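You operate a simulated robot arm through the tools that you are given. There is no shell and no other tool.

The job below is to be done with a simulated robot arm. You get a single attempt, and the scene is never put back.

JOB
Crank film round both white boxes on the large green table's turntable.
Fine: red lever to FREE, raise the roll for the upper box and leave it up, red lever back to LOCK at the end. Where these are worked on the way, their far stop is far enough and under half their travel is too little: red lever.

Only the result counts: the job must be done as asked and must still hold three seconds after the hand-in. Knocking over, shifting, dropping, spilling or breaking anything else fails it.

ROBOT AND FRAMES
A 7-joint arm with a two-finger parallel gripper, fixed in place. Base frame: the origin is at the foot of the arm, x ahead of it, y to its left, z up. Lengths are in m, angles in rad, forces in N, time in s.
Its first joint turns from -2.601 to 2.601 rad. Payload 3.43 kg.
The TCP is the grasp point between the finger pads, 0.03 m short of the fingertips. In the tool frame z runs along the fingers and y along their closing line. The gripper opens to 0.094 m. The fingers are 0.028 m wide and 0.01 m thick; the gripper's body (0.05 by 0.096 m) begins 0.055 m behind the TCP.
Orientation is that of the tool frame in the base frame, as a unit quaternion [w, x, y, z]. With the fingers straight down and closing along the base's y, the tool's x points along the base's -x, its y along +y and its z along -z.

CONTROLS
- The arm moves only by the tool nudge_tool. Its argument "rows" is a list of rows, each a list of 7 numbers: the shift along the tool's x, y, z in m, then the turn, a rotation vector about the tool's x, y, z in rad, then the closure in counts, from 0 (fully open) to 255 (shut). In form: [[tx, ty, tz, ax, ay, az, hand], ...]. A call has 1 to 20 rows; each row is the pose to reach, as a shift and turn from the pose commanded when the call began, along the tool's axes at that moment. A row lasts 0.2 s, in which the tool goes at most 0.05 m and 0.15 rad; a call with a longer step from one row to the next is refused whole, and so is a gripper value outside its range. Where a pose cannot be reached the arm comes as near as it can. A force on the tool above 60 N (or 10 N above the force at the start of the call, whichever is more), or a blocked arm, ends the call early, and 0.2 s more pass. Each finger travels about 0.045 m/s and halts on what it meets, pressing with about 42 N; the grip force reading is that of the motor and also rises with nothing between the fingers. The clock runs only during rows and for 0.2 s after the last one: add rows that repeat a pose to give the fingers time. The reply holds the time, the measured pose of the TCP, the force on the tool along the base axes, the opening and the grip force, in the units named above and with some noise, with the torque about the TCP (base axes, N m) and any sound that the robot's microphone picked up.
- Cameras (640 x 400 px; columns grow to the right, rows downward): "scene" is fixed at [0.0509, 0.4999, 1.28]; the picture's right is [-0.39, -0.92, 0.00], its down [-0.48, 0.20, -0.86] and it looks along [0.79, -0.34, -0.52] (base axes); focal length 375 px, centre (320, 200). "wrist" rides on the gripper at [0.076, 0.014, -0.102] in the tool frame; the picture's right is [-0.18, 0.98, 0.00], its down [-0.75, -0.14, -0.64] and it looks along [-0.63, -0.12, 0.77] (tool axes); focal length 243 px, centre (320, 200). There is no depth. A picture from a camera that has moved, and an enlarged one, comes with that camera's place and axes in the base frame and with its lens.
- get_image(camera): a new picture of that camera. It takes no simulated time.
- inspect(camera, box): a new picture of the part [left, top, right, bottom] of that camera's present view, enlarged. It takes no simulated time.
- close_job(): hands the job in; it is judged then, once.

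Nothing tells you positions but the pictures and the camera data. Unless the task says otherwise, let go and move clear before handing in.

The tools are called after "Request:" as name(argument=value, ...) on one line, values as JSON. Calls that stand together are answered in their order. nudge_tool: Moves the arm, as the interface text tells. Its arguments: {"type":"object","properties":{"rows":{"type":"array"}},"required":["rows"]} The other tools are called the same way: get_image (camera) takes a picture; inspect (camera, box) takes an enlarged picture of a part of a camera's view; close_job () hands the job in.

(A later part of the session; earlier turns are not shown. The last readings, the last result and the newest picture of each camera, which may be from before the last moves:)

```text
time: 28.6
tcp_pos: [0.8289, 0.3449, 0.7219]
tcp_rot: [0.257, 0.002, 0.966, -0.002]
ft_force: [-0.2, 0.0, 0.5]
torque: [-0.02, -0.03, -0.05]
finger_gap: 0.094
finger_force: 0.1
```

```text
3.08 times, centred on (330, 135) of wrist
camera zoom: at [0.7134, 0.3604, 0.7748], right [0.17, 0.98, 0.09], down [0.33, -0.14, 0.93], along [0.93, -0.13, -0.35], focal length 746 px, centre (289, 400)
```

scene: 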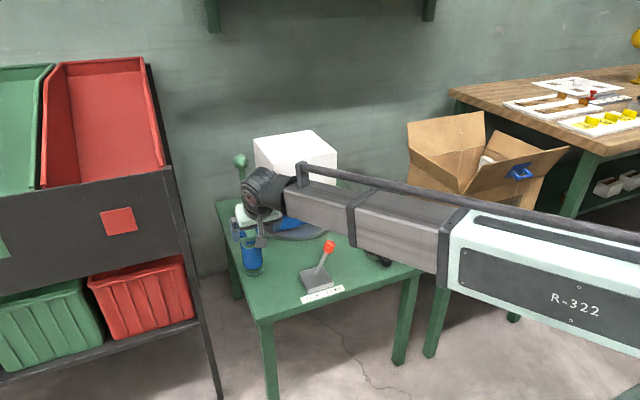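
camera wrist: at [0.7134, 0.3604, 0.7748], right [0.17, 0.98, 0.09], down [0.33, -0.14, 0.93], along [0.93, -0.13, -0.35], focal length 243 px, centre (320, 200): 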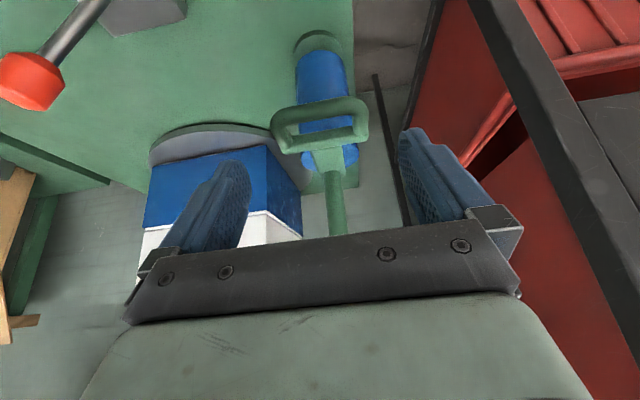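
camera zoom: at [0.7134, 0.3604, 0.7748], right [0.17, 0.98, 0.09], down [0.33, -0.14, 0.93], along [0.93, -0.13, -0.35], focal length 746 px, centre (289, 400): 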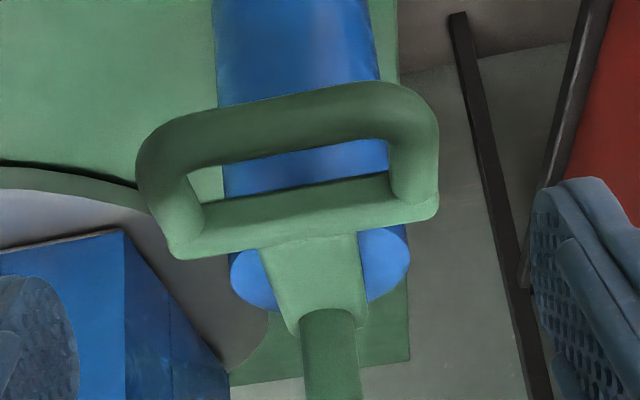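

The loop lines up centrally between the fingers, about 2 mm toward +y. I'll advance part way along the tool axis and check again.

Request:
nudge_tool(rows=[[0, 0.001, 0.015, 0, 0, 0, 0], [0, 0.0015, 0.03, 0, 0, 0, 0], [0, 0.0015, 0.045, 0, 0, 0, 0], [0, 0.0015, 0.045, 0, 0, 0, 0]])

Request:
get_image(camera="wrist")

Request:
inspect(camera="scene", box=[220, 180, 300, 280])

```text
time: 29.6
tcp_pos: [0.851, 0.3472, 0.6847]
tcp_rot: [0.257, 0.002, 0.966, -0.002]
ft_force: [0.2, -0.3, -0.6]
torque: [0.0, 0.03, 0.0]
finger_gap: 0.0942
finger_force: 0.0
```

```text
taken
camera wrist: at [0.7352, 0.3619, 0.7364], right [0.17, 0.98, 0.09], down [0.33, -0.14, 0.93], along [0.93, -0.12, -0.35], focal length 243 px, centre (320, 200)
```

wrist: 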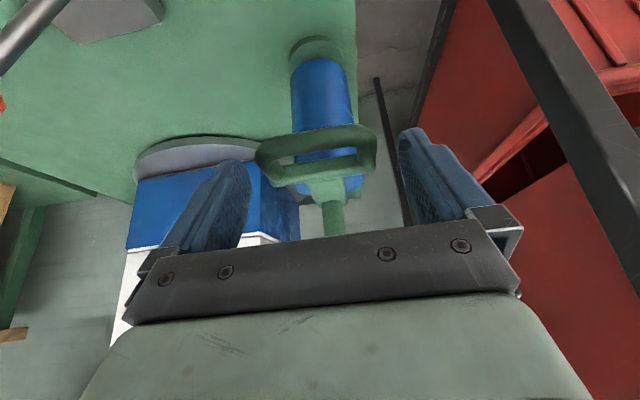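

```text
4.00 times, centred on (260, 230) of scene
camera zoom: at [0.0509, 0.4999, 1.28], right [-0.39, -0.92, 0.0], down [-0.48, 0.2, -0.86], along [0.79, -0.34, -0.52], focal length 1500 px, centre (560, 80)
```

zoom: 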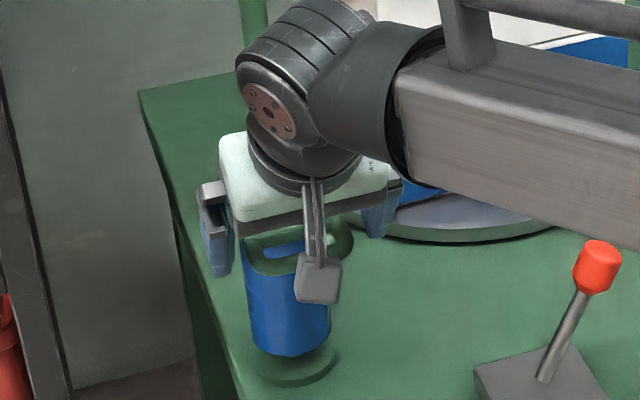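

The loop is now centred and roughly 25 to 30 mm short of the grasp point. I'll advance the rest and close on the loop's sides.

Request:
nudge_tool(rows=[[0, -0.0015, 0.01, 0, 0, 0, 0], [0, -0.0015, 0.02, 0, 0, 0, 0], [0, -0.0015, 0.028, 0, 0, 0, 0], [0, -0.0015, 0.028, 0, 0, 0, 110], [0, -0.0015, 0.028, 0, 0, 0, 110], [0, -0.0015, 0.028, 0, 0, 0, 110], [0, -0.0015, 0.028, 0, 0, 0, 110]])

Request:
get_image(camera="wrist")

Request:
inspect(camera="scene", box=[220, 180, 300, 280])

```text
time: 31.2
tcp_pos: [0.8661, 0.3456, 0.6595]
tcp_rot: [0.257, 0.002, 0.966, -0.002]
ft_force: [1.1, 8.3, -3.9]
torque: [0.23, -0.27, 0.27]
finger_gap: 0.076
finger_force: 44.7
```

```text
taken
camera wrist: at [0.7489, 0.3604, 0.7119], right [0.17, 0.98, 0.09], down [0.33, -0.14, 0.93], along [0.93, -0.12, -0.35], focal length 243 px, centre (320, 200)
```

wrist: 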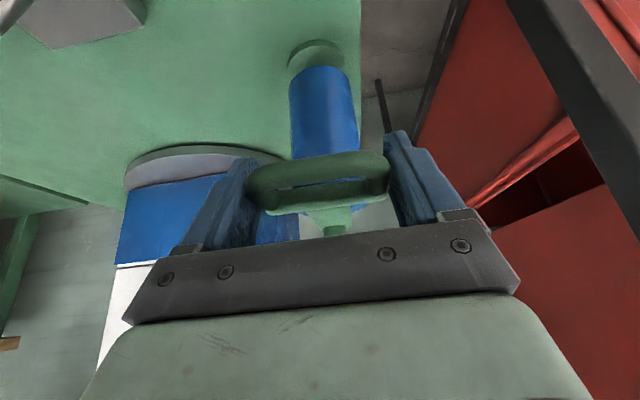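

```text
4.00 times, centred on (260, 230) of scene
camera zoom: at [0.0509, 0.4999, 1.28], right [-0.39, -0.92, 0.0], down [-0.48, 0.2, -0.86], along [0.79, -0.34, -0.52], focal length 1500 px, centre (560, 80)
```

zoom: 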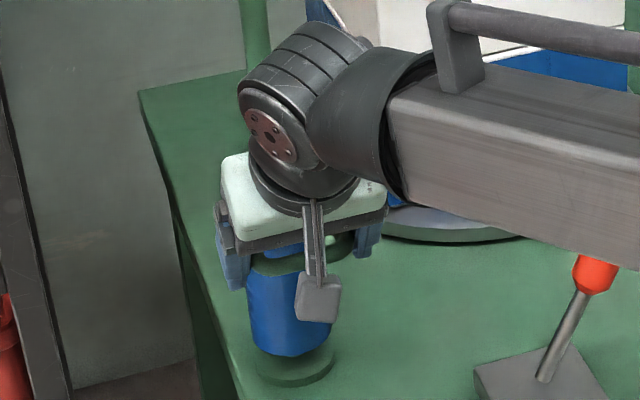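

The loop is held across its width at a 76 mm gap. Now I lift straight up along the post, slowly.

Request:
nudge_tool(rows=[[-0.00497, 0, -0.00868, 0, 0, 0, 110], [-0.00994, 0, -0.01736, 0, 0, 0, 110], [-0.01491, 0, -0.02604, 0, 0, 0, 110], [-0.01988, 0, -0.03472, 0, 0, 0, 110], [-0.02485, 0, -0.0434, 0, 0, 0, 110], [-0.02982, 0, -0.05208, 0, 0, 0, 110]])

Request:
get_image(camera="wrist")

Request:
get_image(camera="scene")

```text
time: 32.6
tcp_pos: [0.865, 0.3448, 0.7203]
tcp_rot: [0.256, 0.002, 0.967, -0.003]
ft_force: [-1.0, 16.1, -7.9]
torque: [0.17, 0.28, 0.27]
finger_gap: 0.0765
finger_force: 44.8
```

```text
taken
camera wrist: at [0.7489, 0.3604, 0.7725], right [0.17, 0.98, 0.09], down [0.34, -0.14, 0.93], along [0.93, -0.12, -0.35], focal length 243 px, centre (320, 200)
```

wrist: 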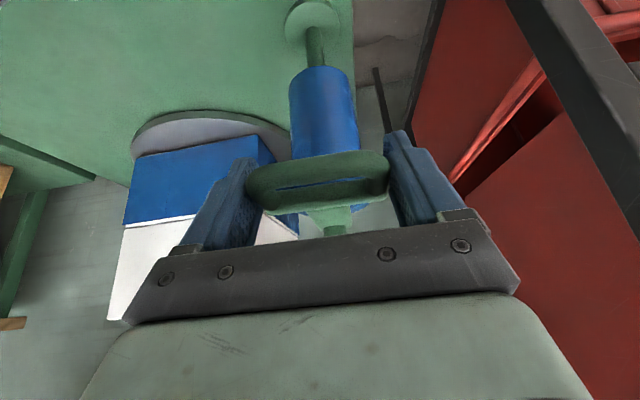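

```text
taken
```

scene: 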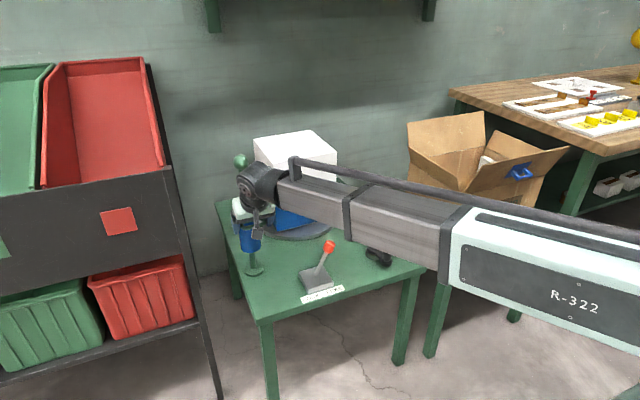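

The roll rises with the gripper and has come up about 60 mm. I continue up to about 130 mm, a full box height, or to its stop.

Request:
nudge_tool(rows=[[-0.00497, 0, -0.00868, 0, 0, 0, 110], [-0.00994, 0, -0.01736, 0, 0, 0, 110], [-0.01491, 0, -0.02604, 0, 0, 0, 110], [-0.01988, 0, -0.03472, 0, 0, 0, 110], [-0.02485, 0, -0.0434, 0, 0, 0, 110], [-0.02982, 0, -0.05208, 0, 0, 0, 110], [-0.0333, 0, -0.0582, 0, 0, 0, 110]])

Request:
get_image(camera="wrist")

Request:
get_image(camera="scene")

```text
time: 34.2
tcp_pos: [0.8656, 0.3462, 0.7853]
tcp_rot: [0.256, 0.002, 0.967, -0.002]
ft_force: [-14.1, 18.0, -7.4]
torque: [0.01, -0.7, 0.02]
finger_gap: 0.0762
finger_force: 45.3
```

```text
taken
camera wrist: at [0.749, 0.3604, 0.8391], right [0.17, 0.98, 0.09], down [0.34, -0.14, 0.93], along [0.93, -0.12, -0.35], focal length 243 px, centre (320, 200)
```

wrist: 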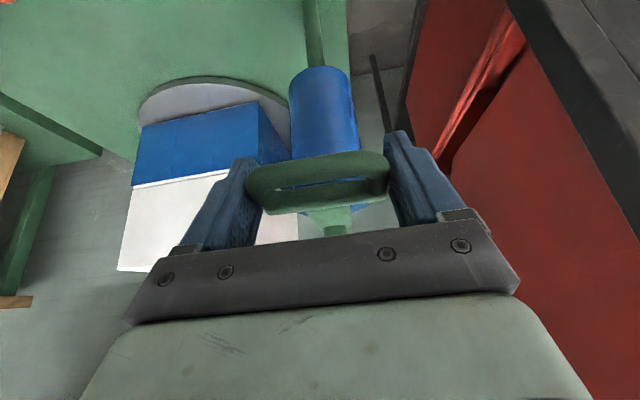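

```text
taken
```

scene: 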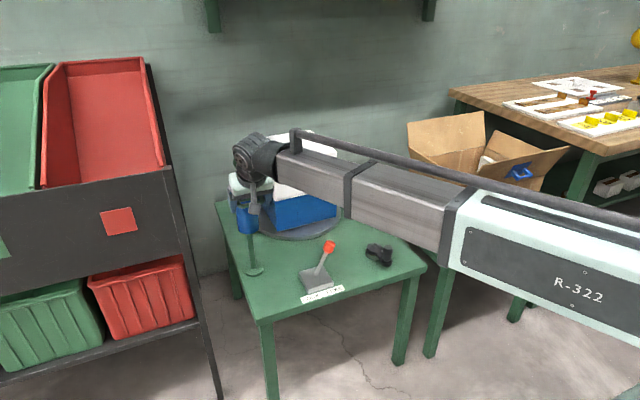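

The roll is up about 126 mm, one box height. I'll feel for a stop a few millimetres further before letting go.

Request:
nudge_tool(rows=[[-0.00149, 0, -0.0026, 0, 0, 0, 110], [-0.00298, 0, -0.0052, 0, 0, 0, 110], [-0.00398, 0, -0.00694, 0, 0, 0, 110], [-0.00398, 0, -0.00694, 0, 0, 0, 110]])

Request:
inspect(camera="scene", box=[210, 120, 350, 290])

```text
time: 35.2
tcp_pos: [0.8653, 0.3439, 0.7928]
tcp_rot: [0.254, 0.004, 0.967, -0.003]
ft_force: [-9.7, 15.1, -40.2]
torque: [-0.3, 0.46, 0.24]
finger_gap: 0.0766
finger_force: 45.3
```

```text
2.35 times, centred on (280, 205) of scene
camera zoom: at [0.0509, 0.4999, 1.28], right [-0.39, -0.92, 0.0], down [-0.48, 0.2, -0.86], along [0.79, -0.34, -0.52], focal length 882 px, centre (414, 188)
```

zoom: 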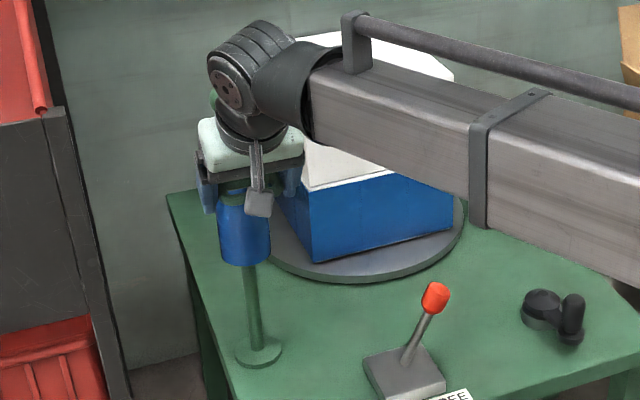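

The force rose to 40 N, so the roll is at its top stop. I'll ease off slightly, open the fingers, and back out along the tool axis, then check that the roll stays up.

Request:
nudge_tool(rows=[[0.001, 0, 0.0017, 0, 0, 0, 110], [0.001, 0, 0.0017, 0, 0, 0, 0], [0.001, 0, 0.0017, 0, 0, 0, 0], [0.001, 0, 0.0017, 0, 0, 0, 0], [0.001, 0, -0.015, 0, 0, 0, 0], [0.001, 0, -0.04, 0, 0, 0, 0], [0.001, 0, -0.08, 0, 0, 0, 0], [0.001, 0, -0.1, 0, 0, 0, 0]])

Request:
get_image(camera="wrist")

Request:
inspect(camera="scene", box=[210, 120, 350, 290])

```text
time: 37.0
tcp_pos: [0.8159, 0.3454, 0.8815]
tcp_rot: [0.257, 0.003, 0.966, -0.002]
ft_force: [0.2, 0.3, 0.1]
torque: [0.02, 0.01, 0.01]
finger_gap: 0.0942
finger_force: 0.1
```

```text
taken
camera wrist: at [0.6987, 0.3608, 0.9336], right [0.17, 0.98, 0.09], down [0.33, -0.14, 0.93], along [0.93, -0.12, -0.35], focal length 243 px, centre (320, 200)
```

wrist: 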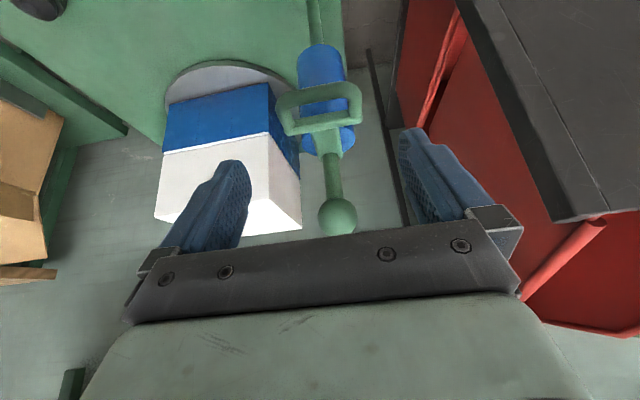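

```text
2.35 times, centred on (280, 205) of scene
camera zoom: at [0.0509, 0.4999, 1.28], right [-0.39, -0.92, 0.0], down [-0.48, 0.2, -0.86], along [0.79, -0.34, -0.52], focal length 882 px, centre (414, 188)
```

zoom: 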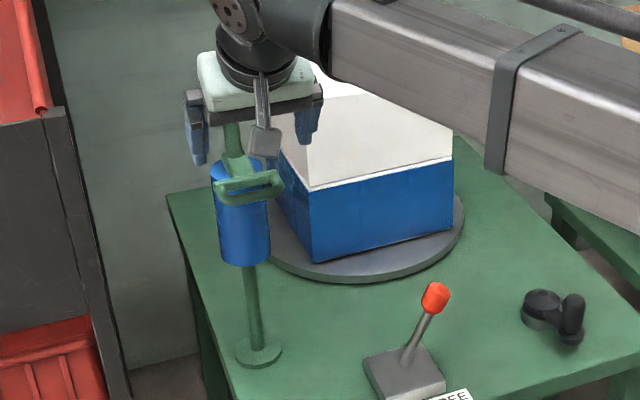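

The roll stays up by itself. I'll back away, straighten the tool, and head back to the crank, which sits where I left it at about (0.781, -0.03).

Request:
nudge_tool(rows=[[0.02, 0, -0.0115, 0, 0, 0, 0], [0.0405, 0, -0.0232, 0, 0.13, 0, 0], [0.0608, 0, -0.0348, 0, 0.26, 0, 0], [0.0608, 0, -0.0348, 0, 0.39, 0, 0], [0.0608, 0, -0.0348, 0, 0.52, 0, 0], [0.0608, 0, -0.0348, 0, 0.52, 0, 0]])

Request:
get_image(camera="scene")

```text
time: 38.4
tcp_pos: [0.7449, 0.3454, 0.8799]
tcp_rot: [-0.001, 0.002, 1.0, -0.002]
ft_force: [0.4, 0.1, 0.2]
torque: [0.01, -0.01, 0.02]
finger_gap: 0.094
finger_force: 0.0
```

```text
taken
```

scene: 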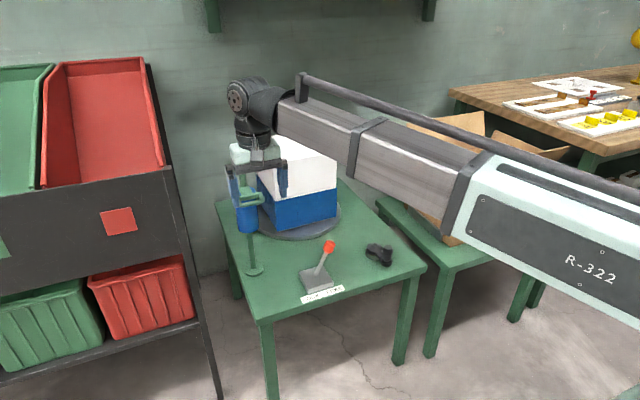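

Now over to the crank, staying high above the lever, with the fingers set partly open.

Request:
nudge_tool(rows=[[-0.0036, -0.0376, 0.01, 0, 0, 0, 60], [-0.0072, -0.0753, 0.02, 0, 0, 0, 92], [-0.0108, -0.1129, 0.03, 0, 0, 0, 92], [-0.0144, -0.1506, 0.04, 0, 0, 0, 92], [-0.018, -0.1882, 0.05, 0, 0, 0, 92], [-0.0216, -0.2258, 0.06, 0, 0, 0, 92], [-0.0252, -0.2635, 0.07, 0, 0, 0, 92], [-0.0288, -0.3011, 0.09, 0, 0, 0, 92], [-0.0324, -0.3388, 0.11, 0, 0, 0, 92], [-0.036, -0.3764, 0.14, 0, 0, 0, 92], [-0.036, -0.3764, 0.18, 0, 0, 0, 92], [-0.036, -0.3764, 0.18, 0, 0, 0, 92]])

Request:
get_image(camera="wrist")

Request:
inspect(camera="wrist", box=[260, 50, 380, 180])

Request:
inspect(camera="scene", box=[220, 110, 420, 310])

```text
time: 41.0
tcp_pos: [0.7784, -0.0318, 0.7031]
tcp_rot: [0.0, 0.003, 1.0, -0.002]
ft_force: [0.8, -0.2, 1.0]
torque: [0.01, -0.01, -0.01]
finger_gap: 0.0601
finger_force: 0.1
```

```text
taken
camera wrist: at [0.7036, -0.0169, 0.8069], right [0.19, 0.98, 0.0], down [0.75, -0.14, 0.64], along [0.63, -0.12, -0.77], focal length 243 px, centre (320, 200)
```

wrist: 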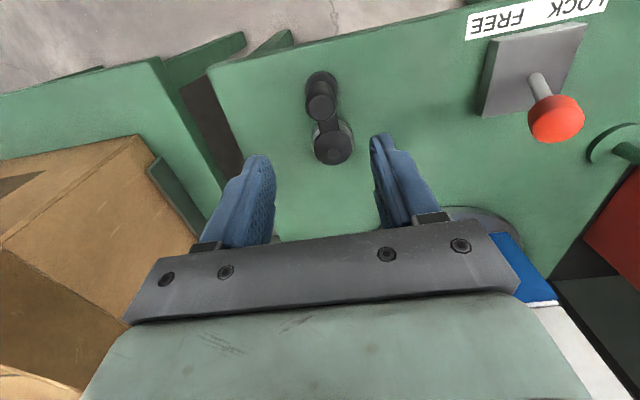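

```text
3.08 times, centred on (320, 115) of wrist
camera zoom: at [0.7036, -0.0169, 0.8069], right [0.19, 0.98, 0.0], down [0.75, -0.14, 0.64], along [0.63, -0.12, -0.77], focal length 746 px, centre (320, 462)
```

zoom: 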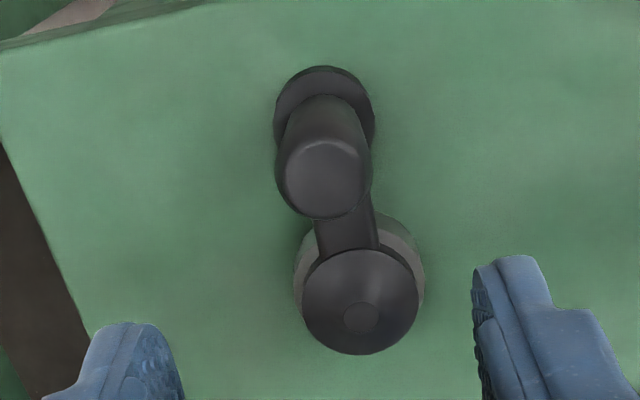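

```text
2.00 times, centred on (320, 210) of scene
camera zoom: at [0.0509, 0.4999, 1.28], right [-0.39, -0.92, 0.0], down [-0.48, 0.2, -0.86], along [0.79, -0.34, -0.52], focal length 750 px, centre (320, 180)
```

zoom: 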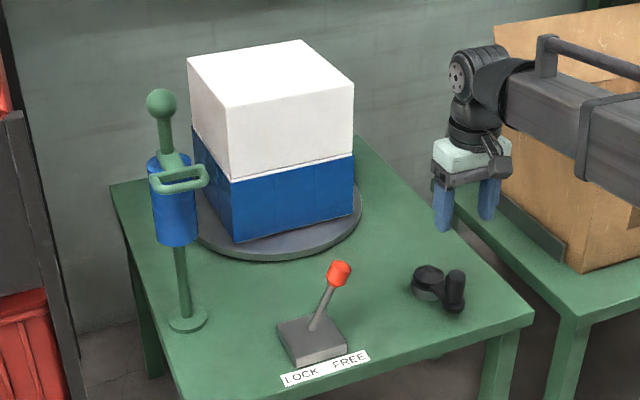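

The crank grip is at (0.781, -0.031), right below the open fingers. I'll descend and grip it again.

Request:
nudge_tool(rows=[[-0.001, 0.0005, 0.04, 0, 0, 0, 92], [-0.002, 0.0005, 0.08, 0, 0, 0, 92], [-0.002, 0.0005, 0.12, 0, 0, 0, 92], [-0.002, 0.0005, 0.1415, 0, 0, 0, 92], [-0.002, 0.0005, 0.1415, 0, 0, 0, 190], [-0.002, 0.0005, 0.1415, 0, 0, 0, 190], [-0.002, 0.0005, 0.1415, 0, 0, 0, 190], [-0.002, 0.0005, 0.1415, 0, 0, 0, 190]])

Request:
get_image(camera="wrist")

```text
time: 42.8
tcp_pos: [0.7792, -0.0309, 0.5613]
tcp_rot: [-0.001, 0.003, 1.0, -0.002]
ft_force: [0.9, -0.8, -3.1]
torque: [0.02, -0.25, 0.02]
finger_gap: 0.0289
finger_force: 45.1
```

```text
taken
camera wrist: at [0.7056, -0.0164, 0.6651], right [0.19, 0.98, 0.0], down [0.75, -0.14, 0.64], along [0.63, -0.12, -0.77], focal length 243 px, centre (320, 200)
```

wrist: 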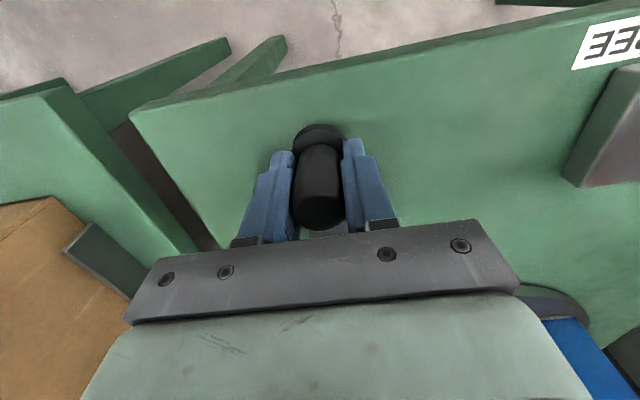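

I have the crank again. I'll turn it clockwise through 300° with the roll up and watch the upper box.

Request:
nudge_tool(rows=[[-0.0024, 0.0184, 0, 0, 0, 0, 190], [-0.0095, 0.0355, 0, 0, 0, 0, 190], [-0.0208, 0.0502, 0, 0, 0, 0, 190], [-0.0355, 0.0615, 0, 0, 0, 0, 190], [-0.0526, 0.0686, 0, 0, 0, 0, 190], [-0.071, 0.071, 0, 0, 0, 0, 190], [-0.0894, 0.0686, 0, 0, 0, 0, 190], [-0.1065, 0.0615, 0, 0, 0, 0, 190], [-0.1212, 0.0502, 0, 0, 0, 0, 190], [-0.1325, 0.0355, 0, 0, 0, 0, 190], [-0.1396, 0.0184, 0, 0, 0, 0, 190], [-0.142, 0, 0, 0, 0, 0, 190], [-0.1396, -0.0184, 0, 0, 0, 0, 190], [-0.1325, -0.0355, 0, 0, 0, 0, 190], [-0.1212, -0.0502, 0, 0, 0, 0, 190], [-0.1065, -0.0615, 0, 0, 0, 0, 190], [-0.0894, -0.0686, 0, 0, 0, 0, 190], [-0.071, -0.071, 0, 0, 0, 0, 190], [-0.0526, -0.0686, 0, 0, 0, 0, 190], [-0.0355, -0.0615, 0, 0, 0, 0, 190]])

Request:
get_image(camera="wrist")

Request:
inspect(camera="scene", box=[220, 110, 420, 310])

```text
time: 45.5
tcp_pos: [0.9216, -0.0306, 0.5614]
tcp_rot: [0.0, 0.001, 1.0, 0.01]
ft_force: [0.7, 12.6, 1.8]
torque: [-0.29, 0.15, 0.01]
finger_gap: 0.0291
finger_force: 45.4
stopped in row 13: the force on the tool passed its limit at 78 N (the readings are from after the stop); the commanded pose is now the measured one
```

```text
taken
camera wrist: at [0.8456, -0.0171, 0.665], right [0.19, 0.98, 0.02], down [0.75, -0.16, 0.64], along [0.63, -0.1, -0.77], focal length 243 px, centre (320, 200)
```

wrist: 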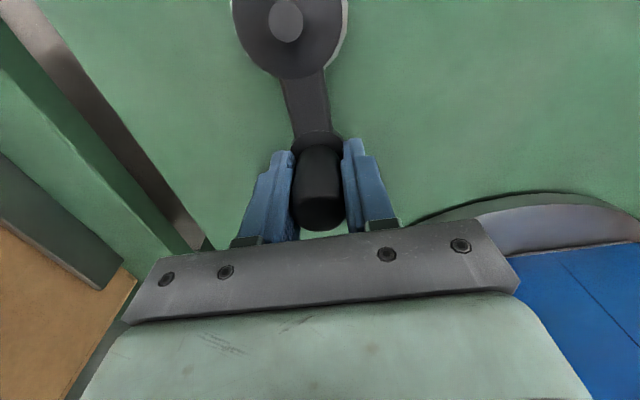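

```text
2.00 times, centred on (320, 210) of scene
camera zoom: at [0.0509, 0.4999, 1.28], right [-0.39, -0.92, 0.0], down [-0.48, 0.2, -0.86], along [0.79, -0.34, -0.52], focal length 750 px, centre (320, 180)
```

zoom: 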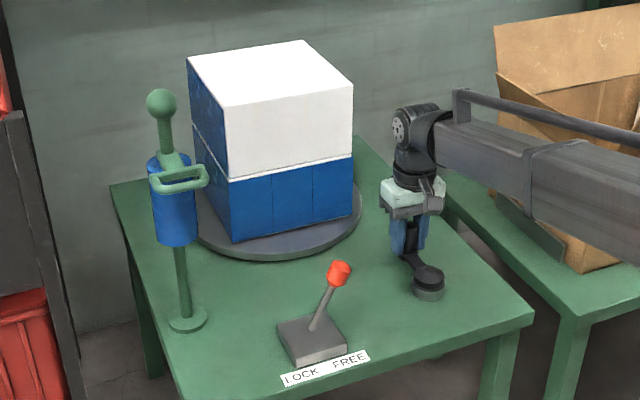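

The upper box is taking film on its left face, but the call stopped at 78 N with the crank on the far side. I'll try a small gentle step onward to see whether that was a passing snag or a real block.

Request:
nudge_tool(rows=[[0.0, -0.004, 0, 0, 0, 0, 190], [0.0005, -0.008, 0, 0, 0, 0, 190], [0.001, -0.012, 0, 0, 0, 0, 190]])

Request:
inspect(camera="scene", box=[220, 110, 420, 310])

```text
time: 46.2
tcp_pos: [0.9216, -0.0299, 0.5609]
tcp_rot: [-0.001, 0.001, 1.0, 0.017]
ft_force: [0.9, 10.8, 2.0]
torque: [-0.2, 0.19, 0.01]
finger_gap: 0.029
finger_force: 44.7
stopped in row 3: the force on the tool passed its limit at 65 N (the readings are from after the stop); the commanded pose is now the measured one
```

```text
2.00 times, centred on (320, 210) of scene
camera zoom: at [0.0509, 0.4999, 1.28], right [-0.39, -0.92, 0.0], down [-0.48, 0.2, -0.86], along [0.79, -0.34, -0.52], focal length 750 px, centre (320, 180)
```

zoom: 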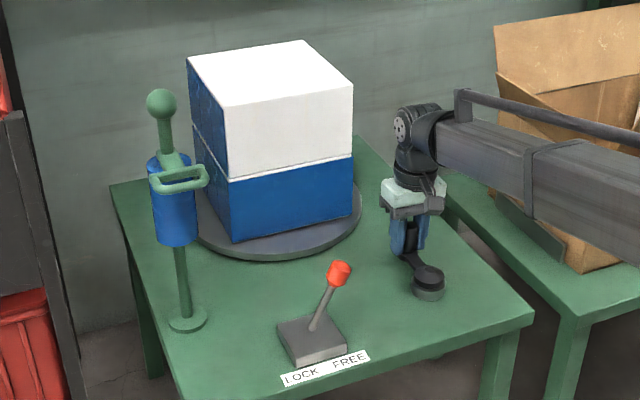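

The crank will go no further this way: it is a real end stop, about 880° from where it began. The film seems to be laid on whatever passes the roll, so I'll turn back counter-clockwise, a little at first, and watch whether the film stays and grows.

Request:
nudge_tool(rows=[[0.0015, 0.0116, 0.0004, 0.017, 0, 0, 190], [0.0046, 0.0234, 0.0008, 0.034, -0.002, -0.002, 190], [0.0098, 0.0345, 0.0012, 0.034, -0.002, -0.002, 190], [0.021, 0.049, 0.0017, 0.034, -0.002, -0.002, 190], [0.0355, 0.0602, 0.002, 0.034, -0.002, -0.002, 190]])

Request:
get_image(camera="wrist")

Request:
inspect(camera="scene", box=[220, 110, 420, 310])

```text
time: 47.4
tcp_pos: [0.8855, 0.0303, 0.5602]
tcp_rot: [-0.001, -0.001, 1.0, 0.0]
ft_force: [7.1, 14.4, -8.9]
torque: [-0.01, -0.5, -0.02]
finger_gap: 0.0288
finger_force: 44.9
```

```text
taken
camera wrist: at [0.8094, 0.0457, 0.6642], right [0.18, 0.98, 0.0], down [0.75, -0.14, 0.64], along [0.63, -0.12, -0.77], focal length 243 px, centre (320, 200)
```

wrist: 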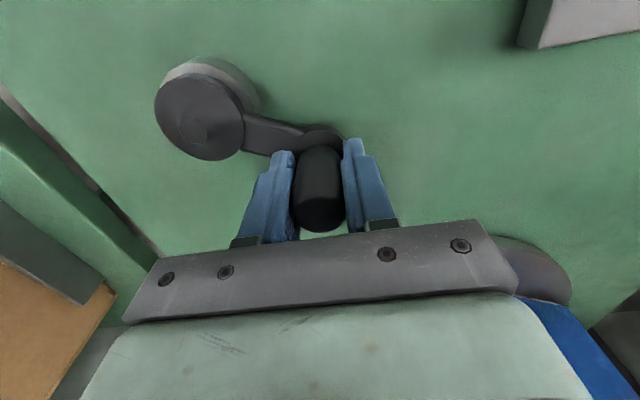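

```text
2.00 times, centred on (320, 210) of scene
camera zoom: at [0.0509, 0.4999, 1.28], right [-0.39, -0.92, 0.0], down [-0.48, 0.2, -0.86], along [0.79, -0.34, -0.52], focal length 750 px, centre (320, 180)
```

zoom: 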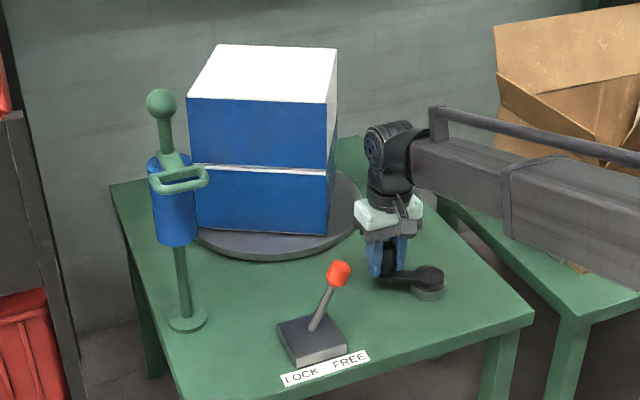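

Turning back, the film on the upper box stays in place. I'll zoom in to check the visible faces.

Request:
inspect(camera="scene", box=[240, 120, 350, 240])

```text
3.33 times, centred on (295, 180) of scene
camera zoom: at [0.0509, 0.4999, 1.28], right [-0.39, -0.92, 0.0], down [-0.48, 0.2, -0.86], along [0.79, -0.34, -0.52], focal length 1250 px, centre (403, 267)
```

zoom: 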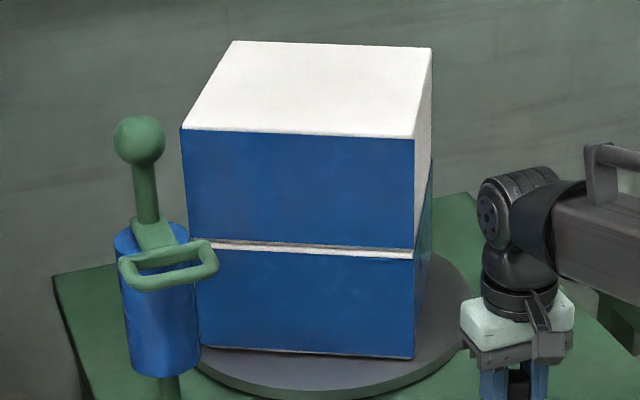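

The upper box's front face is wrapped and its right face is still white. I'll keep turning counter-clockwise through another 300° to lay film on the rest.

Request:
nudge_tool(rows=[[0.0169, 0.007, 0, 0, 0, 0, 190], [0.0351, 0.0094, 0, 0, 0, 0, 190], [0.0533, 0.007, 0, 0, 0, 0, 190], [0.0702, 0, 0, 0, 0, 0, 190], [0.0847, -0.0112, 0, 0, 0, 0, 190], [0.0959, -0.0257, 0, 0, 0, 0, 190], [0.1029, -0.0426, 0, 0, 0, 0, 190], [0.1053, -0.0608, 0, 0, 0, 0, 190], [0.1029, -0.079, 0, 0, 0, 0, 190], [0.0959, -0.0959, 0, 0, 0, 0, 190], [0.0847, -0.1104, 0, 0, 0, 0, 190], [0.0702, -0.1216, 0, 0, 0, 0, 190], [0.0533, -0.1286, 0, 0, 0, 0, 190], [0.0351, -0.131, 0, 0, 0, 0, 190], [0.0169, -0.1286, 0, 0, 0, 0, 190], [0, -0.1216, 0, 0, 0, 0, 190], [-0.0145, -0.1104, 0, 0, 0, 0, 190], [-0.0257, -0.0959, 0, 0, 0, 0, 190], [-0.0327, -0.079, 0, 0, 0, 0, 190], [-0.0351, -0.0608, 0, 0, 0, 0, 190]])

Request:
get_image(camera="wrist")

Request:
inspect(camera="scene", box=[220, 110, 420, 310])

```text
time: 51.6
tcp_pos: [0.9205, -0.0305, 0.5612]
tcp_rot: [0.0, -0.001, 1.0, -0.001]
ft_force: [-10.7, 0.1, -13.9]
torque: [-0.01, -0.03, 0.01]
finger_gap: 0.0288
finger_force: 44.6
```

```text
taken
camera wrist: at [0.8454, -0.0166, 0.6642], right [0.18, 0.98, 0.0], down [0.75, -0.14, 0.64], along [0.63, -0.12, -0.77], focal length 243 px, centre (320, 200)
```

wrist: 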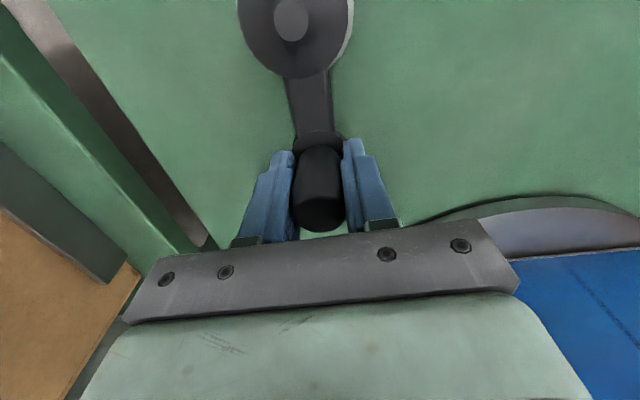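

```text
2.00 times, centred on (320, 210) of scene
camera zoom: at [0.0509, 0.4999, 1.28], right [-0.39, -0.92, 0.0], down [-0.48, 0.2, -0.86], along [0.79, -0.34, -0.52], focal length 750 px, centre (320, 180)
```

zoom: 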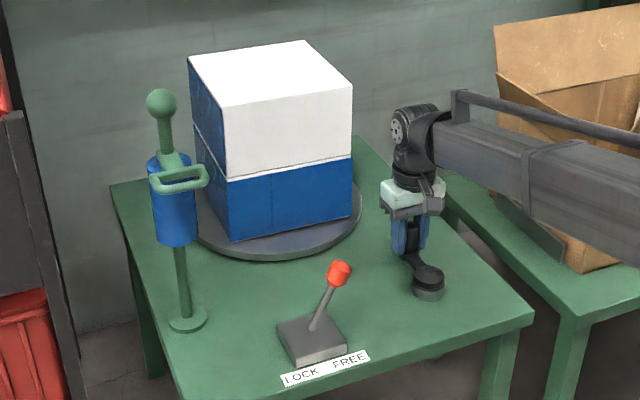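

The same upper face is still white after a full turn back, so film is only laid clockwise, though what is laid stays. I'll wind back a further 240° to gain room, then crank clockwise again.

Request:
nudge_tool(rows=[[0.0024, 0.0182, 0, 0, 0, 0, 190], [0.0094, 0.0351, 0, 0, 0, 0, 190], [0.0206, 0.0496, 0, 0, 0, 0, 190], [0.0351, 0.0608, 0, 0, 0, 0, 190], [0.052, 0.0678, 0, 0, 0, 0, 190], [0.0702, 0.0702, 0, 0, 0, 0, 190], [0.0884, 0.0678, 0, 0, 0, 0, 190], [0.1053, 0.0608, 0, 0, 0, 0, 190], [0.1198, 0.0496, 0, 0, 0, 0, 190], [0.131, 0.0351, 0, 0, 0, 0, 190], [0.138, 0.0182, 0, 0, 0, 0, 190], [0.1404, 0, 0, 0, 0, 0, 190], [0.138, -0.0182, 0, 0, 0, 0, 190], [0.131, -0.0351, 0, 0, 0, 0, 190], [0.1198, -0.0496, 0, 0, 0, 0, 190], [0.1053, -0.0608, 0, 0, 0, 0, 190]])

Request:
inspect(camera="scene", box=[220, 110, 420, 310])

```text
time: 55.0
tcp_pos: [0.8165, -0.091, 0.5604]
tcp_rot: [0.001, 0.0, 1.0, 0.0]
ft_force: [10.1, 15.3, -12.5]
torque: [-0.64, 0.36, -0.02]
finger_gap: 0.029
finger_force: 45.1
```

```text
2.00 times, centred on (320, 210) of scene
camera zoom: at [0.0509, 0.4999, 1.28], right [-0.39, -0.92, 0.0], down [-0.48, 0.2, -0.86], along [0.79, -0.34, -0.52], focal length 750 px, centre (320, 180)
```

zoom: 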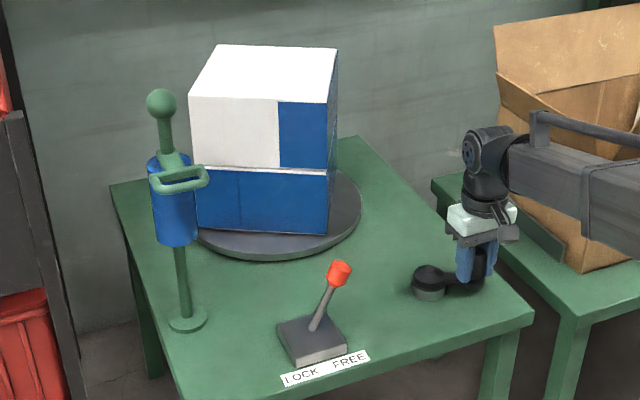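

The crank has room again. Now clockwise through 300° with the roll up, watching the upper box.

Request:
nudge_tool(rows=[[0.0145, 0.0112, 0, 0, 0, 0, 190], [0.0257, 0.0257, 0, 0, 0, 0, 190], [0.0327, 0.0426, 0, 0, 0, 0, 190], [0.0351, 0.0608, 0, 0, 0, 0, 190], [0.0327, 0.079, 0, 0, 0, 0, 190], [0.0257, 0.0959, 0, 0, 0, 0, 190], [0.0145, 0.1104, 0, 0, 0, 0, 190], [0, 0.1216, 0, 0, 0, 0, 190], [-0.0169, 0.1286, 0, 0, 0, 0, 190], [-0.0351, 0.131, 0, 0, 0, 0, 190], [-0.0533, 0.1286, 0, 0, 0, 0, 190], [-0.0702, 0.1216, 0, 0, 0, 0, 190], [-0.0847, 0.1104, 0, 0, 0, 0, 190], [-0.0959, 0.0959, 0, 0, 0, 0, 190], [-0.1029, 0.079, 0, 0, 0, 0, 190], [-0.1053, 0.0608, 0, 0, 0, 0, 190], [-0.1029, 0.0426, 0, 0, 0, 0, 190], [-0.0959, 0.0257, 0, 0, 0, 0, 190], [-0.0847, 0.0112, 0, 0, 0, 0, 190], [-0.0702, 0, 0, 0, 0, 0, 190]])

Request:
inspect(camera="scene", box=[220, 110, 420, 310])

```text
time: 59.2
tcp_pos: [0.8835, -0.0917, 0.5599]
tcp_rot: [-0.002, -0.001, 1.0, -0.001]
ft_force: [-3.0, 5.0, -2.8]
torque: [-0.36, -0.31, 0.01]
finger_gap: 0.0288
finger_force: 45.2
```

```text
2.00 times, centred on (320, 210) of scene
camera zoom: at [0.0509, 0.4999, 1.28], right [-0.39, -0.92, 0.0], down [-0.48, 0.2, -0.86], along [0.79, -0.34, -0.52], focal length 750 px, centre (320, 180)
```

zoom: 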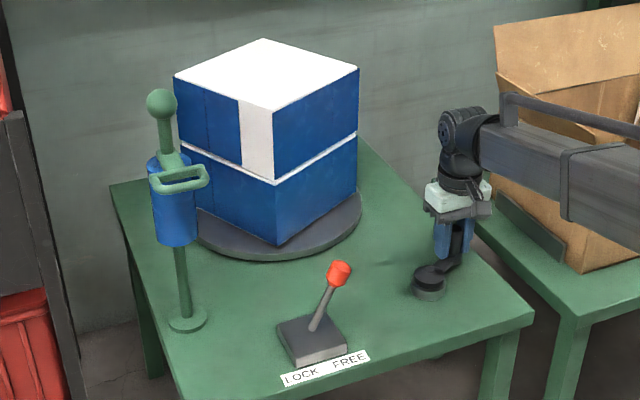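

Cranking clockwise lays the film, and only a narrow white strip remains on the upper box. I'll carry on another 165°, which gives overlap and still stays well short of the stop.

Request:
nudge_tool(rows=[[0.0169, -0.007, 0, 0, 0, 0, 190], [0.0351, -0.0094, 0, 0, 0, 0, 190], [0.0533, -0.007, 0, 0, 0, 0, 190], [0.0702, 0, 0, 0, 0, 0, 190], [0.0847, 0.0112, 0, 0, 0, 0, 190], [0.0959, 0.0257, 0, 0, 0, 0, 190], [0.1029, 0.0426, 0, 0, 0, 0, 190], [0.1053, 0.0608, 0, 0, 0, 0, 190], [0.1029, 0.079, 0, 0, 0, 0, 190], [0.0959, 0.0959, 0, 0, 0, 0, 190], [0.0847, 0.1104, 0, 0, 0, 0, 190]])

Request:
get_image(camera="wrist")

Request:
inspect(camera="scene", box=[220, 110, 420, 310])

```text
time: 61.6
tcp_pos: [0.8007, 0.0204, 0.5607]
tcp_rot: [0.0, 0.0, 1.0, 0.0]
ft_force: [2.5, -0.6, 1.2]
torque: [0.11, 0.31, 0.02]
finger_gap: 0.0291
finger_force: 45.3
```

```text
taken
camera wrist: at [0.725, 0.0337, 0.6646], right [0.18, 0.98, 0.0], down [0.76, -0.14, 0.64], along [0.63, -0.12, -0.77], focal length 243 px, centre (320, 200)
```

wrist: 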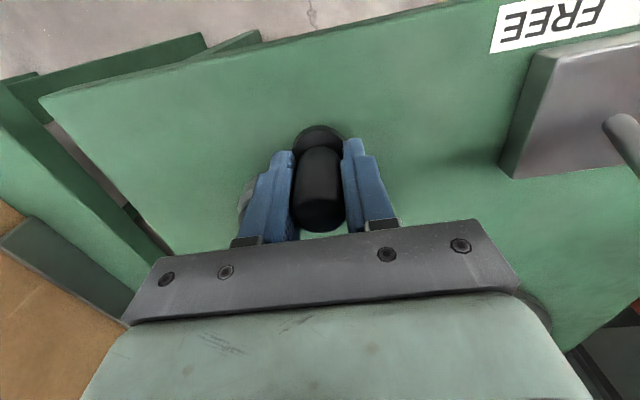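

```text
2.00 times, centred on (320, 210) of scene
camera zoom: at [0.0509, 0.4999, 1.28], right [-0.39, -0.92, 0.0], down [-0.48, 0.2, -0.86], along [0.79, -0.34, -0.52], focal length 750 px, centre (320, 180)
```

zoom: 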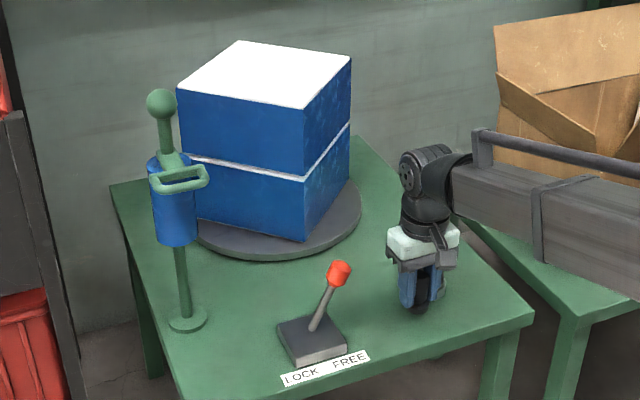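

Both visible sides are wrapped on both boxes. I'll turn 90° more to see the last hidden face of the upper box, which still leaves about 45° before the stop.

Request:
nudge_tool(rows=[[-0.0145, 0.0112, 0, 0, 0, 0, 190], [-0.0314, 0.0182, 0, 0, 0, 0, 190], [-0.0496, 0.0206, 0, 0, 0, 0, 190], [-0.0678, 0.0182, 0, 0, 0, 0, 190], [-0.0847, 0.0112, 0, 0, 0, 0, 190], [-0.0992, 0, 0, 0, 0, 0, 190], [-0.0992, 0, 0, 0, 0, 0, 190]])

Request:
get_image(camera="wrist")

Request:
inspect(camera="scene", box=[220, 110, 420, 310])

```text
time: 63.2
tcp_pos: [0.902, 0.0165, 0.5603]
tcp_rot: [0.001, 0.0, 1.0, -0.001]
ft_force: [11.5, 9.1, 5.1]
torque: [-0.38, -0.33, 0.03]
finger_gap: 0.0289
finger_force: 45.3
```

```text
taken
camera wrist: at [0.8255, 0.0325, 0.6641], right [0.18, 0.98, 0.0], down [0.75, -0.14, 0.64], along [0.63, -0.12, -0.76], focal length 243 px, centre (320, 200)
```

wrist: 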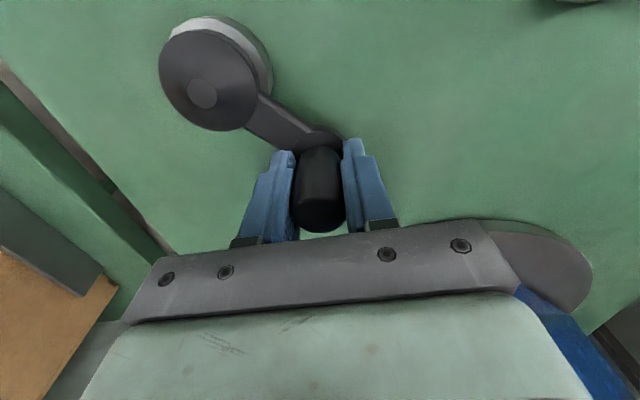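

```text
2.00 times, centred on (320, 210) of scene
camera zoom: at [0.0509, 0.4999, 1.28], right [-0.39, -0.92, 0.0], down [-0.48, 0.2, -0.86], along [0.79, -0.34, -0.52], focal length 750 px, centre (320, 180)
```

zoom: 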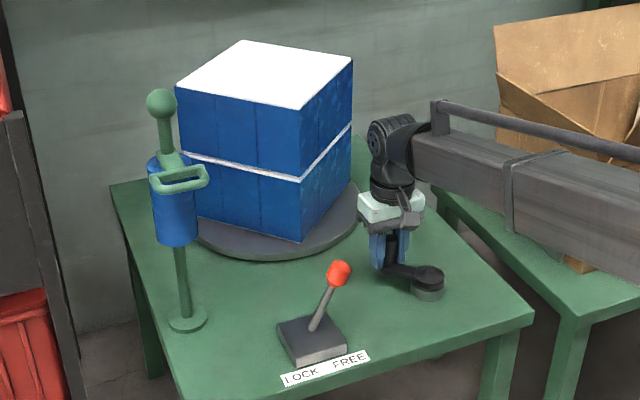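

All faces of both boxes now show film. I'll release the crank, rise, and move to the -y side of the red lever's knob with the fingers shut.

Request:
nudge_tool(rows=[[0, 0, 0, 0, 0, 0, 120], [0, 0, 0, 0, 0, 0, 120], [0, 0, 0, 0, 0, 0, 120], [0, 0, -0.03, 0, 0, 0, 120], [0, 0, -0.075, 0, 0, 0, 120], [0, 0, -0.12, 0, 0, 0, 120], [0, 0, -0.16, 0, 0, 0, 160], [0.03, 0.02, -0.16, 0, 0, 0, 255], [0.06, 0.045, -0.16, 0, 0, 0, 255], [0.09, 0.07, -0.16, 0, 0, 0, 255], [0.097, 0.085, -0.16, 0, 0, 0, 255], [0.097, 0.085, -0.16, 0, 0, 0, 255], [0.097, 0.085, -0.16, 0, 0, 0, 255]])

Request:
get_image(camera="wrist")

Request:
inspect(camera="scene", box=[220, 110, 420, 310])

```text
time: 66.0
tcp_pos: [0.8034, 0.1047, 0.7208]
tcp_rot: [0.0, -0.001, 1.0, -0.001]
ft_force: [-0.4, -0.1, 0.2]
torque: [0.01, -0.02, 0.03]
finger_gap: 0.0003
finger_force: 33.4
```

```text
taken
camera wrist: at [0.7275, 0.1192, 0.8244], right [0.18, 0.98, 0.0], down [0.75, -0.14, 0.64], along [0.63, -0.12, -0.77], focal length 243 px, centre (320, 200)
```

wrist: 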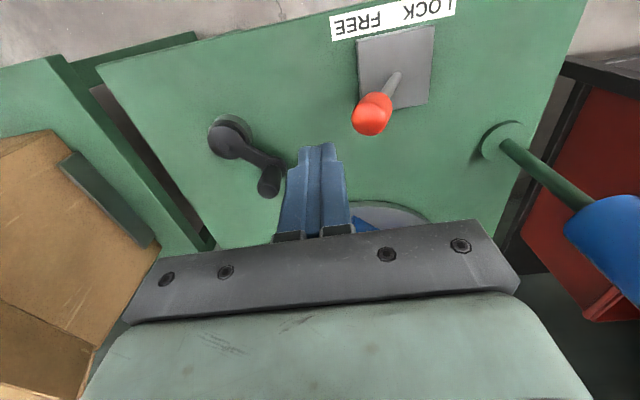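

```text
2.00 times, centred on (320, 210) of scene
camera zoom: at [0.0509, 0.4999, 1.28], right [-0.39, -0.92, 0.0], down [-0.48, 0.2, -0.86], along [0.79, -0.34, -0.52], focal length 750 px, centre (320, 180)
```

zoom: 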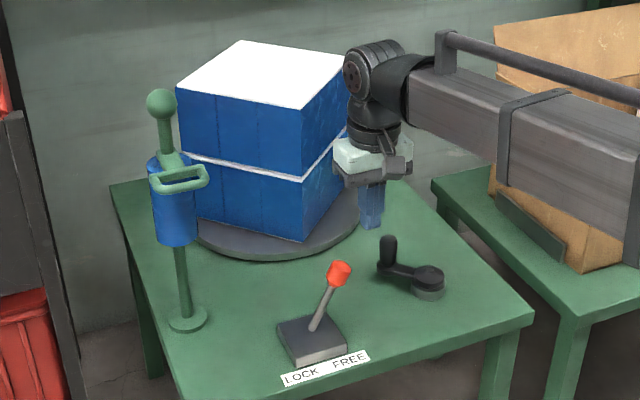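

The knob is at (0.813, 0.148, 0.616) and my shut fingers are on its -y side. I'll descend beside it.

Request:
nudge_tool(rows=[[0, 0, 0.04, 0, 0, 0, 255], [0, 0, 0.07, 0, 0, 0, 255], [0, 0, 0.089, 0, 0, 0, 255], [0, 0, 0.089, 0, 0, 0, 255]])

Request:
inspect(camera="wrist", box=[200, 20, 480, 240])

```text
time: 67.0
tcp_pos: [0.8035, 0.1042, 0.6307]
tcp_rot: [0.0, 0.0, 1.0, -0.001]
ft_force: [-0.3, 0.1, -0.9]
torque: [-0.02, -0.01, 0.01]
finger_gap: 0.0
finger_force: 33.0
```

```text
1.82 times, centred on (340, 130) of wrist
camera zoom: at [0.7281, 0.1192, 0.7352], right [0.18, 0.98, 0.0], down [0.75, -0.14, 0.64], along [0.63, -0.12, -0.77], focal length 441 px, centre (284, 327)
```

zoom: 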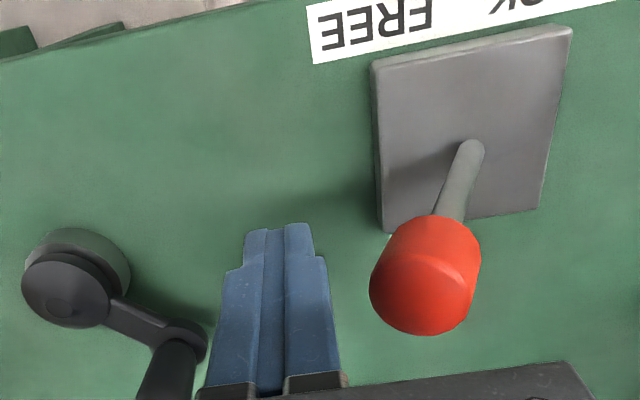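

The fingers stand beside the knob. Now I push it toward +y, following its arc, back to LOCK.

Request:
nudge_tool(rows=[[-0.0045, 0.01, 0, 0, 0, 0, 255], [-0.0045, 0.017, -0.0005, 0, 0, 0, 255], [-0.0045, 0.022, -0.002, 0, 0, 0, 255], [-0.0045, 0.027, -0.004, 0, 0, 0, 255], [-0.0045, 0.032, -0.0055, 0, 0, 0, 255], [-0.0045, 0.037, -0.007, 0, 0, 0, 255], [-0.0045, 0.042, -0.008, 0, 0, 0, 255], [-0.0045, 0.047, -0.009, 0, 0, 0, 255], [-0.0045, 0.052, -0.0095, 0, 0, 0, 255], [-0.0045, 0.057, -0.01, 0, 0, 0, 255], [-0.0045, 0.062, -0.01, 0, 0, 0, 255], [-0.0045, 0.067, -0.0095, 0, 0, 0, 255], [-0.0045, 0.072, -0.009, 0, 0, 0, 255], [-0.0045, 0.077, -0.008, 0, 0, 0, 255], [-0.0045, 0.082, -0.007, 0, 0, 0, 255], [-0.0045, 0.087, -0.0055, 0, 0, 0, 255], [-0.0045, 0.092, -0.004, 0, 0, 0, 255], [-0.0045, 0.097, -0.002, 0, 0, 0, 255], [-0.0045, 0.102, -0.0005, 0, 0, 0, 255], [-0.0045, 0.107, 0.001, 0, 0, 0, 255]])

Request:
inspect(camera="scene", box=[220, 180, 360, 310])

```text
time: 71.2
tcp_pos: [0.807, 0.2075, 0.6311]
tcp_rot: [0.001, 0.0, 1.0, -0.004]
ft_force: [1.1, -31.0, 14.7]
torque: [-0.36, -0.06, -0.1]
finger_gap: 0.0
finger_force: 33.0
```

```text
3.08 times, centred on (290, 245) of scene
camera zoom: at [0.0509, 0.4999, 1.28], right [-0.39, -0.92, 0.0], down [-0.48, 0.2, -0.86], along [0.79, -0.34, -0.52], focal length 1154 px, centre (412, 62)
```

zoom: 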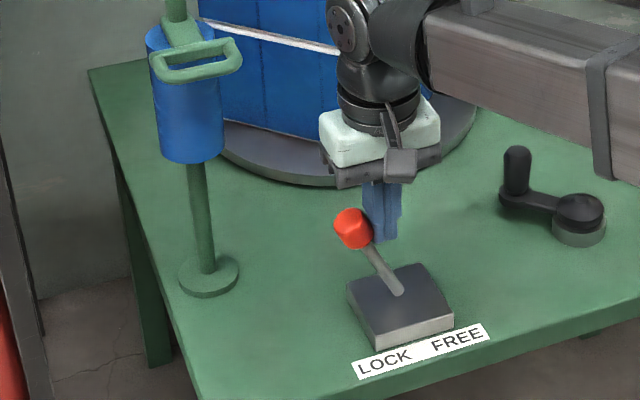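

The lever leans to LOCK again. I'll press once more to make sure it sits against its stop.

Request:
nudge_tool(rows=[[0, 0.003, 0.001, 0, 0, 0, 255], [0, 0.006, 0.002, 0, 0, 0, 255], [0, 0.009, 0.003, 0, 0, 0, 255]])

Request:
inspect(camera="scene", box=[220, 180, 360, 310])

```text
time: 71.7
tcp_pos: [0.8075, 0.2067, 0.631]
tcp_rot: [0.001, -0.001, 1.0, -0.01]
ft_force: [-0.4, -19.0, 9.3]
torque: [-0.22, -0.02, -0.08]
finger_gap: 0.0001
finger_force: 33.3
stopped in row 2: the force on the tool passed its limit at 63 N (the readings are from after the stop); the commanded pose is now the measured one
```

```text
3.08 times, centred on (290, 245) of scene
camera zoom: at [0.0509, 0.4999, 1.28], right [-0.39, -0.92, 0.0], down [-0.48, 0.2, -0.86], along [0.79, -0.34, -0.52], focal length 1154 px, centre (412, 62)
```

zoom: 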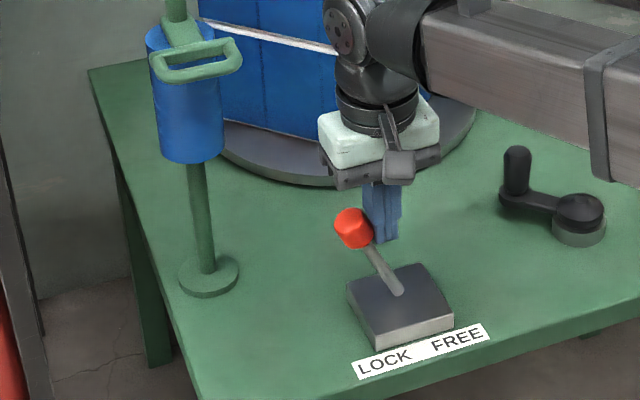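

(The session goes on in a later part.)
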